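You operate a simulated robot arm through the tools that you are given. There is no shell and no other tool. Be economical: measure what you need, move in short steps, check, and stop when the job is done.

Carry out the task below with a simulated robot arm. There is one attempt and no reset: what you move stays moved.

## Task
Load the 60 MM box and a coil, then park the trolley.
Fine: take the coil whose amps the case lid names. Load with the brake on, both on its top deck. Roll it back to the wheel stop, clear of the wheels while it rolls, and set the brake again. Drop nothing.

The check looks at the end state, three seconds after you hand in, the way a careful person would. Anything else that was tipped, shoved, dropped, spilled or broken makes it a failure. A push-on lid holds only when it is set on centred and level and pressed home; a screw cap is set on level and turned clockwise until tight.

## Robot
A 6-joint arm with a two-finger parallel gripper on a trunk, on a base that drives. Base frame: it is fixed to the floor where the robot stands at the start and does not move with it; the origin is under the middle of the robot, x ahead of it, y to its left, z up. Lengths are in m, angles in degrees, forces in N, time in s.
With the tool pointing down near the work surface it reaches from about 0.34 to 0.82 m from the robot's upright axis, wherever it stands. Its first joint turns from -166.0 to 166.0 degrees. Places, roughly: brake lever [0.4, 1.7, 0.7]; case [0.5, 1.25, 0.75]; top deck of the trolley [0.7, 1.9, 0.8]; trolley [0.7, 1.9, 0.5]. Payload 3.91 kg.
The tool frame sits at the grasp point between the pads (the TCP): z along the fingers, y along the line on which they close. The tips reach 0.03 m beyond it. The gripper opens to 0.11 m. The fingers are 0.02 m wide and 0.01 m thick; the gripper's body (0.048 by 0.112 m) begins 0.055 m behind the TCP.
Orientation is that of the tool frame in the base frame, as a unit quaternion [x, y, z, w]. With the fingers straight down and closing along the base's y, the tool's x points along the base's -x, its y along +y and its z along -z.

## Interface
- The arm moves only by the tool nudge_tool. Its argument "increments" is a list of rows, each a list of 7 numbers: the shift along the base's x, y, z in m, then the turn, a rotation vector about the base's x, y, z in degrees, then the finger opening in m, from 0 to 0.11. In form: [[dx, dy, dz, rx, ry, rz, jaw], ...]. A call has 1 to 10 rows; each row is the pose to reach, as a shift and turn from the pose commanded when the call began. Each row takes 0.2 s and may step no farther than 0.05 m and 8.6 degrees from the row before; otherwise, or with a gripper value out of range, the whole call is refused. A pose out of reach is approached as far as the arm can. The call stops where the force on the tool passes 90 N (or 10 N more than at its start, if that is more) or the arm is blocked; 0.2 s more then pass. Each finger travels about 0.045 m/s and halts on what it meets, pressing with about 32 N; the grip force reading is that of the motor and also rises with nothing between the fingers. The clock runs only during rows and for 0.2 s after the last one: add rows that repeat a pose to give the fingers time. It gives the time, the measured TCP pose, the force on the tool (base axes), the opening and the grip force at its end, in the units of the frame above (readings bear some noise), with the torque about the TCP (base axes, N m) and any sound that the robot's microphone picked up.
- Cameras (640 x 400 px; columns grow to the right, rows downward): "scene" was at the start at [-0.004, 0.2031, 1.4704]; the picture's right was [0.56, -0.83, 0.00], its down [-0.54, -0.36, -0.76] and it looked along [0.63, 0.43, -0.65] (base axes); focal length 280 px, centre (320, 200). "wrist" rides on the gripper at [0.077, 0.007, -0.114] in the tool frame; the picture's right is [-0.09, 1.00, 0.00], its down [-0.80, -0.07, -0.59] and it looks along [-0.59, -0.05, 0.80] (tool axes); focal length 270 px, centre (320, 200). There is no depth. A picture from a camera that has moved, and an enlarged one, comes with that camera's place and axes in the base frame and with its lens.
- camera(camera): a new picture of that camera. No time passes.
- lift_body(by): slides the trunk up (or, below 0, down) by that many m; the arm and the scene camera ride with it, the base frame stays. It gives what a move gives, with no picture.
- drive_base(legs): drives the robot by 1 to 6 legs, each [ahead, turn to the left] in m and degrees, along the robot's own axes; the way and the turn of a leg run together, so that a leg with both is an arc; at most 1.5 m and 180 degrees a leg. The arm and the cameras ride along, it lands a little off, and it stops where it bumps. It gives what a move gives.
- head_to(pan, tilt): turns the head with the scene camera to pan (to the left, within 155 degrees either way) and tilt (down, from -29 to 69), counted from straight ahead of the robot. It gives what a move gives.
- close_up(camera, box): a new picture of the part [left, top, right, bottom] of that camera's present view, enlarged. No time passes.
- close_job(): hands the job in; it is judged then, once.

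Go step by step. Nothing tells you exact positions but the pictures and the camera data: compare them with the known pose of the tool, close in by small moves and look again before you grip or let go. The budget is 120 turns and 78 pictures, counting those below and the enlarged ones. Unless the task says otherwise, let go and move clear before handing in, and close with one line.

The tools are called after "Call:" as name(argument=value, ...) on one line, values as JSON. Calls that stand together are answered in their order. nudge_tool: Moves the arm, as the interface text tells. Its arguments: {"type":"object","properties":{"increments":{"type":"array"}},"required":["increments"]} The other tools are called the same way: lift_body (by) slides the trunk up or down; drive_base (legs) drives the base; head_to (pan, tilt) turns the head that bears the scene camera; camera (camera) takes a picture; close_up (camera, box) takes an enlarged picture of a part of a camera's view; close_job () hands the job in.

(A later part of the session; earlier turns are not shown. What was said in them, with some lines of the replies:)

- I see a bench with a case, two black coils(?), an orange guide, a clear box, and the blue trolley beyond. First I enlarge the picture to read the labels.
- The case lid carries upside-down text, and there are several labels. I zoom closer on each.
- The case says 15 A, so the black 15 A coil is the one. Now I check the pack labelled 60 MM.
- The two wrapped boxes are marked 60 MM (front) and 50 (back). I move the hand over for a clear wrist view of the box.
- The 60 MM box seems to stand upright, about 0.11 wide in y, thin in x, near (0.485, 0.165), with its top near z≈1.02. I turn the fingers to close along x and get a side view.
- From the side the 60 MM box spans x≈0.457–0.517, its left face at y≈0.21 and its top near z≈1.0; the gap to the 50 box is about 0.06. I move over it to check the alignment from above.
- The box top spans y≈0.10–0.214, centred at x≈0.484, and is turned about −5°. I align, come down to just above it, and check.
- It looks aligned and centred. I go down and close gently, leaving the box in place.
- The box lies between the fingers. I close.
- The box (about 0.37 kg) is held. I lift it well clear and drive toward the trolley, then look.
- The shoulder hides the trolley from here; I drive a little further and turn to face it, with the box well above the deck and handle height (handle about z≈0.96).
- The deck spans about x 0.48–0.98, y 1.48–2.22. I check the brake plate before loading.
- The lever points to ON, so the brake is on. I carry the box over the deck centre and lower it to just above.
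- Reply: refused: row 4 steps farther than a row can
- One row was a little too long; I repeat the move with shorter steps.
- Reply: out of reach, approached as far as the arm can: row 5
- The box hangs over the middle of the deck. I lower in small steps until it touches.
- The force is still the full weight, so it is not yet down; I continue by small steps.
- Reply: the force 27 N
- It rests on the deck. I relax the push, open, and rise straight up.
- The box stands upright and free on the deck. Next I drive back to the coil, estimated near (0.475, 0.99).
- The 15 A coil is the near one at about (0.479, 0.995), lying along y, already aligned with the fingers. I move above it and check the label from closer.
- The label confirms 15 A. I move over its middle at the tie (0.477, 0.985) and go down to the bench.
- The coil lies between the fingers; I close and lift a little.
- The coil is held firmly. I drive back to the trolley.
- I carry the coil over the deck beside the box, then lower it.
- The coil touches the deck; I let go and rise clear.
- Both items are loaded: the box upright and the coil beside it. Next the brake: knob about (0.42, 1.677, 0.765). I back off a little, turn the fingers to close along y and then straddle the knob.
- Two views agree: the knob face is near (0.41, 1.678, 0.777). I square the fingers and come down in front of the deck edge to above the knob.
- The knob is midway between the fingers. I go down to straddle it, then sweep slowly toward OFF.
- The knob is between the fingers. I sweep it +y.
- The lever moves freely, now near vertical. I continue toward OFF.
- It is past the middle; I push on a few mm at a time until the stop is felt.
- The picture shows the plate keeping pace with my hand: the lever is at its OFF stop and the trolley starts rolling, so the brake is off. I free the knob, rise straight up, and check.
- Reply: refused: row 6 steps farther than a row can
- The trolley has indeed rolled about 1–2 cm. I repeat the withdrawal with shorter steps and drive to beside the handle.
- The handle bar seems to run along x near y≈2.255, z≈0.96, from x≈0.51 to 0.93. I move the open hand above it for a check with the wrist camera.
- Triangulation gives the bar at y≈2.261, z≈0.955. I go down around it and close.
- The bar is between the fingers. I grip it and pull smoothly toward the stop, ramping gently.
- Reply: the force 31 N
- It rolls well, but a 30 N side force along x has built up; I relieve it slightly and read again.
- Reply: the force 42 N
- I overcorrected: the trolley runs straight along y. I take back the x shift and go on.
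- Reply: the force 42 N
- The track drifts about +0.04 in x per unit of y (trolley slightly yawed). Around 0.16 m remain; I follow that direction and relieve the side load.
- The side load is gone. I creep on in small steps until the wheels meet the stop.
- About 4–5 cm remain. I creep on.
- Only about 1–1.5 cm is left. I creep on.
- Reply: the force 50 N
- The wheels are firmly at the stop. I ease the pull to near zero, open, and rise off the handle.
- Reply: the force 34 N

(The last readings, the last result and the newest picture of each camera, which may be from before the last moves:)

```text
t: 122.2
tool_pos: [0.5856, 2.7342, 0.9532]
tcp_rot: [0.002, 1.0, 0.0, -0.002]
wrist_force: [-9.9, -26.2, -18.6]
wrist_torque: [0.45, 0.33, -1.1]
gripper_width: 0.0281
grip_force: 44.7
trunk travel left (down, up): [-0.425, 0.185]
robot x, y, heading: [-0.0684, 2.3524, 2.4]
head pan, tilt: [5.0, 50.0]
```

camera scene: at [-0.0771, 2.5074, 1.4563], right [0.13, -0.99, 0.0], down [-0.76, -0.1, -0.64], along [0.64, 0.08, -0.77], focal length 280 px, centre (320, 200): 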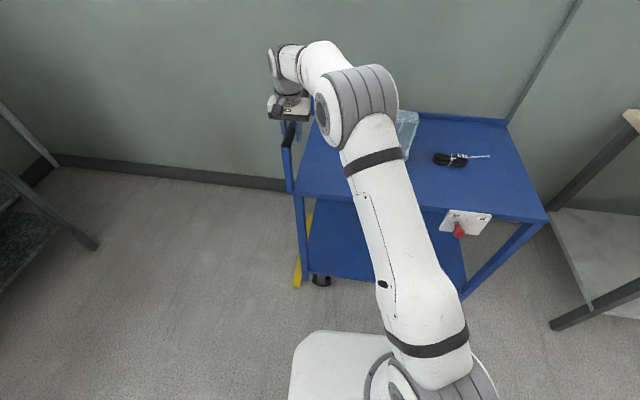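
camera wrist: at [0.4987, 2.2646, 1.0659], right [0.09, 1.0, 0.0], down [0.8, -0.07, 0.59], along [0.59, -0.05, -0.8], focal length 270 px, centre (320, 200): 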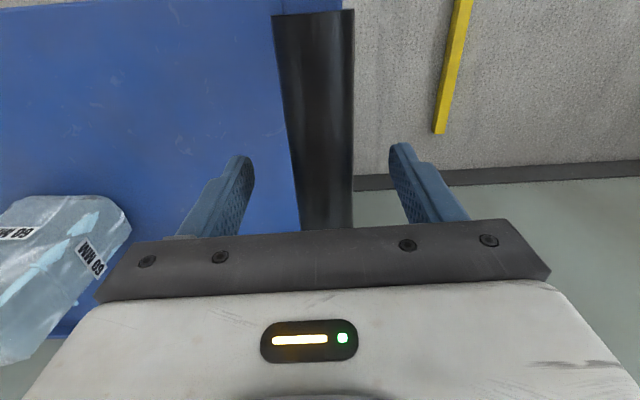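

Call:
nudge_tool(increments=[[0.001, -0.003, 0.001, 0, 0, 0, 0.015], [0.001, -0.003, 0.001, 0, 0, 0, 0.015]])

Call:
nudge_tool(increments=[[0, 0, 0, 0, 0, 0, 0.03], [0, 0, 0, 0, 0, 0, 0.05], [0, 0, 0, 0, 0, 0, 0.07], [0, 0, 0, 0, 0, 0, 0.08], [0, 0, 0, 0, 0, 0, 0.08], [0, 0, 0.04, 0, 0, 0, 0.08], [0, 0, 0.08, 0, 0, 0, 0.08], [0, 0, 0.12, 0, 0, 0, 0.08], [-0.04, -0.02, 0.14, 0, 0, 0, 0.08], [-0.08, -0.04, 0.16, 0, 0, 0, 0.08]])

Call:
nudge_tool(increments=[[-0.03, -0.03, 0.02, 0, 0, 0, 0.06], [-0.06, -0.06, 0.04, 0, 0, 0, 0.06], [-0.08, -0.1, 0.06, 0, 0, 0, 0.06], [-0.08, -0.145, 0.08, 0, 0, 0, 0.06], [-0.08, -0.19, 0.09, 0, 0, 0, 0.06], [-0.08, -0.235, 0.1, 0, 0, 0, 0.06], [-0.08, -0.28, 0.1, 0, 0, 0, 0.06]])

Call:
camera(camera="scene")

```text
t: 122.8
tool_pos: [0.5875, 2.7337, 0.9538]
tcp_rot: [0.0, 1.0, 0.0, -0.002]
wrist_force: [-19.5, -10.8, -27.2]
wrist_torque: [0.29, -0.54, -0.83]
gripper_width: 0.028
grip_force: 45.1
trunk travel left (down, up): [-0.425, 0.185]
robot x, y, heading: [-0.0693, 2.3503, 2.8]
head pan, tilt: [5.0, 50.0]
```

```text
t: 125.0
tool_pos: [0.5062, 2.6912, 1.1165]
tcp_rot: [0.0, 1.0, 0.0, 0.0]
wrist_force: [-0.5, -0.3, 0.6]
wrist_torque: [0.02, -0.04, 0.0]
gripper_width: 0.0798
grip_force: 0.0
trunk travel left (down, up): [-0.425, 0.185]
robot x, y, heading: [-0.0696, 2.3522, 2.7]
head pan, tilt: [5.0, 50.0]
```

```text
t: 126.6
tool_pos: [0.427, 2.4103, 1.2155]
tcp_rot: [0.001, 1.0, 0.0, 0.001]
wrist_force: [1.5, 0.4, -0.2]
wrist_torque: [-0.01, -0.01, 0.01]
gripper_width: 0.0599
grip_force: 0.1
trunk travel left (down, up): [-0.425, 0.185]
robot x, y, heading: [-0.0754, 2.3489, 2.4]
head pan, tilt: [5.0, 50.0]
```

```text
14 pictures are left
camera scene: at [-0.0766, 2.506, 1.4565], right [0.13, -0.99, 0.0], down [-0.76, -0.1, -0.64], along [0.64, 0.08, -0.77], focal length 280 px, centre (320, 200)
```

scene: 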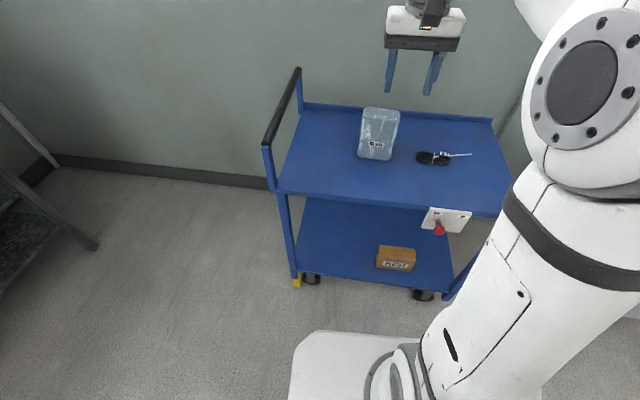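

The trolley sits at the stop with its load undisturbed. The knob should now be near (0.43, 2.214, 0.768); I move above it and check.

Call:
nudge_tool(increments=[[0, -0.045, 0, 0, 0, 0, 0.06], [0, -0.09, 0, 0, 0, 0, 0.06], [0, -0.135, 0, 0, 0, 0, 0.06], [0.002, -0.18, 0, 0, 0, 0, 0.06], [0.002, -0.197, -0.04, 0, 0, 0, 0.06], [0.002, -0.197, -0.09, 0, 0, 0, 0.06], [0.002, -0.197, -0.14, 0, 0, 0, 0.06], [0.002, -0.197, -0.19, 0, 0, 0, 0.06], [0.002, -0.197, -0.24, 0, 0, 0, 0.06], [0.002, -0.197, -0.29, 0, 0, 0, 0.06]])

Call:
nudge_tool(increments=[[0, 0, -0.03, 0, 0, 0, 0.06], [0, 0, -0.03, 0, 0, 0, 0.06]])

Call:
camera(camera="wrist")

```text
t: 128.8
tool_pos: [0.4302, 2.2143, 0.9229]
tcp_rot: [0.001, 1.0, 0.0, 0.0]
wrist_force: [-0.4, -0.2, -1.7]
wrist_torque: [-0.02, 0.01, -0.02]
gripper_width: 0.06
grip_force: 0.1
trunk travel left (down, up): [-0.425, 0.185]
robot x, y, heading: [-0.0709, 2.3468, 2.5]
head pan, tilt: [5.0, 50.0]
```

```text
t: 129.4
tool_pos: [0.4308, 2.2151, 0.8952]
tcp_rot: [0.002, 1.0, 0.0, 0.0]
wrist_force: [0.9, 0.1, -0.3]
wrist_torque: [-0.02, 0.01, 0.02]
gripper_width: 0.0603
grip_force: 0.0
trunk travel left (down, up): [-0.425, 0.185]
robot x, y, heading: [-0.0756, 2.3486, 2.1]
head pan, tilt: [5.0, 50.0]
```

```text
13 pictures are left
camera wrist: at [0.3535, 2.2228, 1.0068], right [0.09, 1.0, 0.0], down [0.8, -0.07, 0.59], along [0.59, -0.05, -0.8], focal length 270 px, centre (320, 200)
```

wrist: 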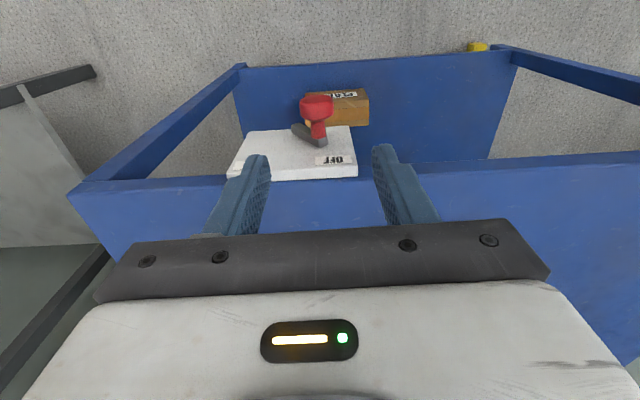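

The knob is centred between the fingers. I descend and sweep −y toward ON.

Call:
nudge_tool(increments=[[0.004, -0.001, -0.04, 0, 0, 0, 0.06], [0.004, -0.001, -0.08, 0, 0, 0, 0.06], [0.004, -0.001, -0.122, 0, 0, 0, 0.06], [0.004, -0.001, -0.122, 0, 0, 0, 0.06]])

Call:
nudge_tool(increments=[[0, -0.01, 0.001, 0, 0, 0, 0.06], [0, -0.02, 0.003, 0, 0, 0, 0.06], [0, -0.03, 0.004, 0, 0, 0, 0.06], [0, -0.04, 0.004, 0, 0, 0, 0.06], [0, -0.05, 0.003, 0, 0, 0, 0.06], [0, -0.058, 0.001, 0, 0, 0, 0.06], [0, -0.064, -0.002, 0, 0, 0, 0.06]])

Call:
close_up(camera="wrist", box=[160, 0, 480, 240])

```text
t: 130.4
tool_pos: [0.4332, 2.2175, 0.7698]
tcp_rot: [0.001, 1.0, 0.0, 0.001]
wrist_force: [0.0, 0.5, -0.7]
wrist_torque: [0.02, 0.02, 0.0]
gripper_width: 0.0603
grip_force: 0.0
trunk travel left (down, up): [-0.425, 0.185]
robot x, y, heading: [-0.0753, 2.3516, 2.2]
head pan, tilt: [5.0, 50.0]
```

```text
t: 132.0
tool_pos: [0.4325, 2.1519, 0.7712]
tcp_rot: [0.0, 1.0, 0.0, 0.0]
wrist_force: [-0.3, -0.2, 0.4]
wrist_torque: [-0.01, 0.05, 0.0]
gripper_width: 0.06
grip_force: 0.0
trunk travel left (down, up): [-0.425, 0.185]
robot x, y, heading: [-0.0708, 2.349, 2.4]
head pan, tilt: [5.0, 50.0]
```

```text
1.67 times, centred on (320, 120) of wrist
camera zoom: at [0.3565, 2.1582, 0.8834], right [0.09, 1.0, 0.0], down [0.8, -0.07, 0.59], along [0.59, -0.05, -0.8], focal length 450 px, centre (320, 333)
```

zoom: 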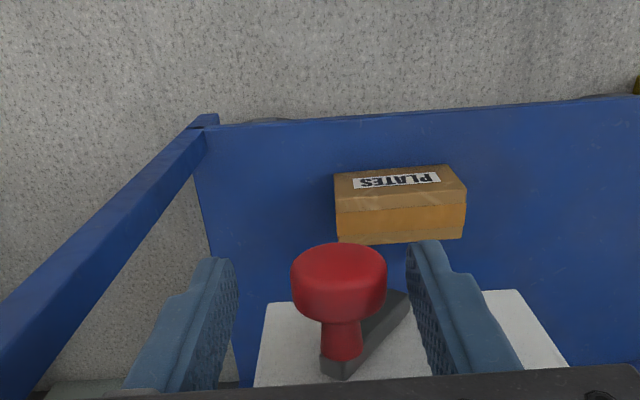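

The lever is almost fully ON; a few mm more, to the stop.

Call:
nudge_tool(increments=[[0, -0.003, -0.001, 0, 0, 0, 0.06]])

Call:
nudge_tool(increments=[[0, -0.003, -0.001, 0, 0, 0, 0.06]])

Call:
nudge_tool(increments=[[0, -0.003, 0, 0, 0, 0, 0.06]])

```text
t: 132.4
tool_pos: [0.4336, 2.1488, 0.7715]
tcp_rot: [0.001, 1.0, 0.0, 0.0]
wrist_force: [-0.3, 0.3, -0.5]
wrist_torque: [-0.02, -0.03, -0.03]
gripper_width: 0.0599
grip_force: 0.1
trunk travel left (down, up): [-0.425, 0.185]
robot x, y, heading: [-0.0703, 2.3508, 2.6]
head pan, tilt: [5.0, 50.0]
```

```text
t: 132.8
tool_pos: [0.4331, 2.1463, 0.7698]
tcp_rot: [0.0, 1.0, 0.001, 0.0]
wrist_force: [0.1, 0.6, -0.1]
wrist_torque: [0.0, 0.02, 0.02]
gripper_width: 0.0598
grip_force: 0.0
trunk travel left (down, up): [-0.425, 0.185]
robot x, y, heading: [-0.0704, 2.3509, 2.5]
head pan, tilt: [5.0, 50.0]
```

```text
t: 133.2
tool_pos: [0.4328, 2.1432, 0.7681]
tcp_rot: [0.0, 1.0, 0.001, 0.0]
wrist_force: [1.7, 4.7, 0.9]
wrist_torque: [0.12, -0.02, -0.05]
gripper_width: 0.0626
grip_force: 2.6
trunk travel left (down, up): [-0.425, 0.185]
robot x, y, heading: [-0.0732, 2.353, 2.5]
head pan, tilt: [5.0, 50.0]
```

The stop is felt (4.7 N, and the trolley no longer rolls). I free the knob, rise clear and look.

Call:
nudge_tool(increments=[[-0.001, 0.014, 0.002, 0, 0, 0, 0.06], [-0.001, 0.014, 0.04, 0, 0, 0, 0.06], [-0.001, 0.014, 0.09, 0, 0, 0, 0.06], [-0.001, 0.014, 0.14, 0, 0, 0, 0.06], [-0.001, 0.014, 0.19, 0, 0, 0, 0.06], [-0.001, 0.014, 0.24, 0, 0, 0, 0.06], [-0.001, 0.014, 0.29, 0, 0, 0, 0.06], [-0.001, 0.014, 0.34, 0, 0, 0, 0.06], [-0.02, 0.014, 0.38, 0, 0, 0, 0.06], [-0.05, 0.014, 0.4, 0, 0, 0, 0.06]])

Call:
camera(camera="scene")

Call:
close_up(camera="scene", box=[400, 190, 490, 260])

Call:
close_up(camera="scene", box=[250, 220, 370, 310])

```text
t: 135.4
tool_pos: [0.3834, 2.1566, 1.1705]
tcp_rot: [0.001, 1.0, 0.001, 0.001]
wrist_force: [-0.9, -0.3, -0.7]
wrist_torque: [0.01, -0.03, -0.01]
gripper_width: 0.0598
grip_force: 0.1
trunk travel left (down, up): [-0.425, 0.185]
robot x, y, heading: [-0.0688, 2.3512, 2.6]
head pan, tilt: [5.0, 50.0]
```

```text
11 pictures are left
camera scene: at [-0.0773, 2.5065, 1.4564], right [0.13, -0.99, 0.0], down [-0.76, -0.1, -0.64], along [0.64, 0.08, -0.77], focal length 280 px, centre (320, 200)
```

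scene: 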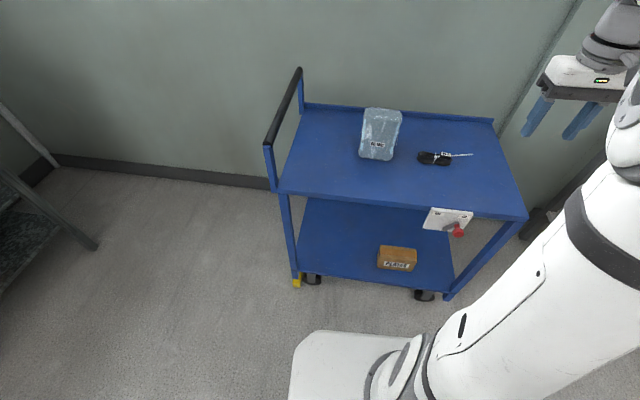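

```text
5.71 times, centred on (445, 225) of scene
camera zoom: at [-0.0773, 2.5065, 1.4564], right [0.13, -0.99, 0.0], down [-0.76, -0.1, -0.64], along [0.64, 0.08, -0.77], focal length 1600 px, centre (-394, 57)
```

zoom: 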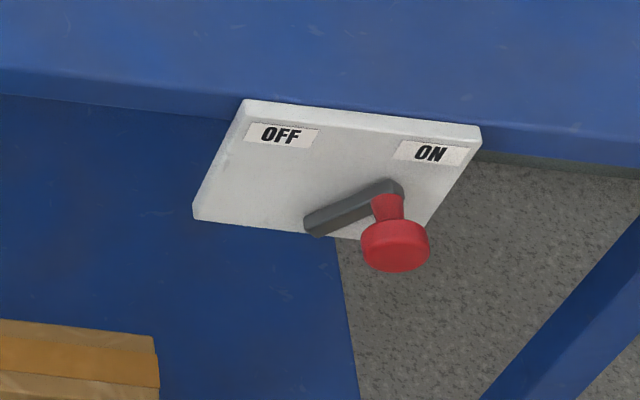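

```text
4.44 times, centred on (310, 265) of scene
camera zoom: at [-0.0773, 2.5065, 1.4564], right [0.13, -0.99, 0.0], down [-0.76, -0.1, -0.64], along [0.64, 0.08, -0.77], focal length 1244 px, centre (364, -89)
```

zoom: 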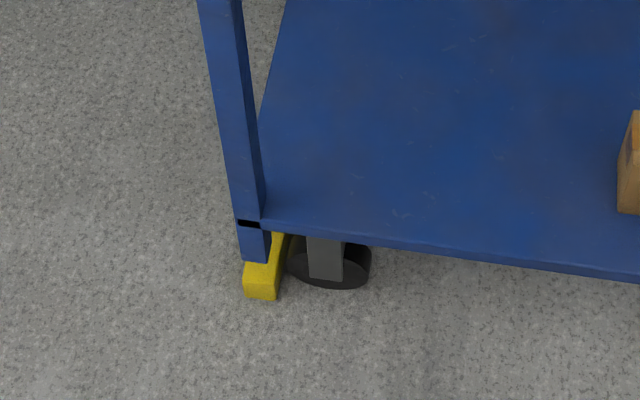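

The lever is at ON and the load is intact. I check the wheel contact at higher zoom.

Call:
close_up(camera="scene", box=[286, 262, 334, 292])

Call:
close_up(camera="scene", box=[340, 90, 500, 190])

```text
13.33 times, centred on (310, 277) of scene
camera zoom: at [-0.0773, 2.5065, 1.4564], right [0.13, -0.99, 0.0], down [-0.76, -0.1, -0.64], along [0.64, 0.08, -0.77], focal length 3734 px, centre (453, -827)
```

zoom: 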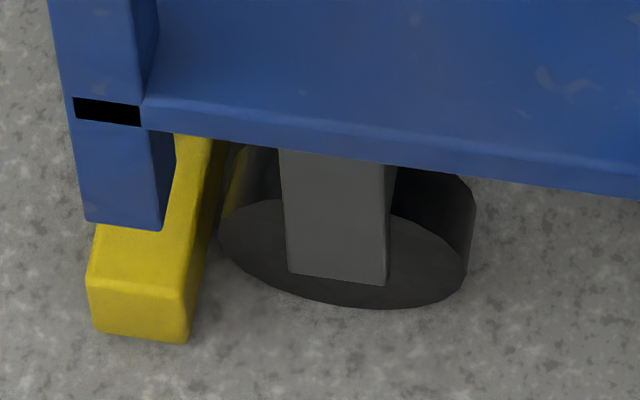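

```text
4.00 times, centred on (420, 140) of scene
camera zoom: at [-0.0773, 2.5065, 1.4564], right [0.13, -0.99, 0.0], down [-0.76, -0.1, -0.64], along [0.64, 0.08, -0.77], focal length 1120 px, centre (-80, 440)
```

zoom: 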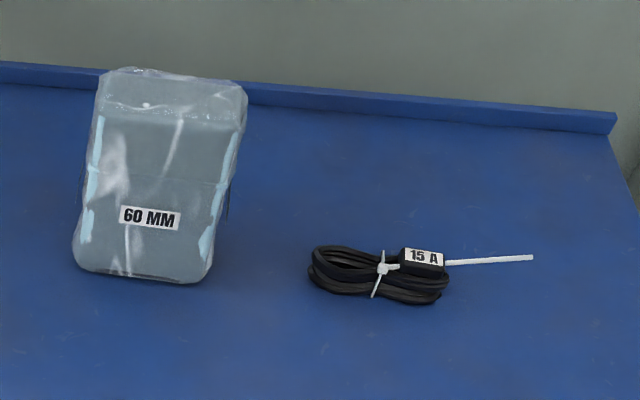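

The 60 MM box and the 15 A coil are on the top deck, the trolley is at the wheel stop (within a few mm by the pictures), the brake is ON and the arm is clear, so I hand in.

Call:
close_job()

```text
The job is handed in.
```

The 60 MM box and the 15 A coil are on the trolley's top deck. The trolley is parked at the wheel stop, possibly a few mm short after I set the brake. The brake is back on, and nothing was dropped.
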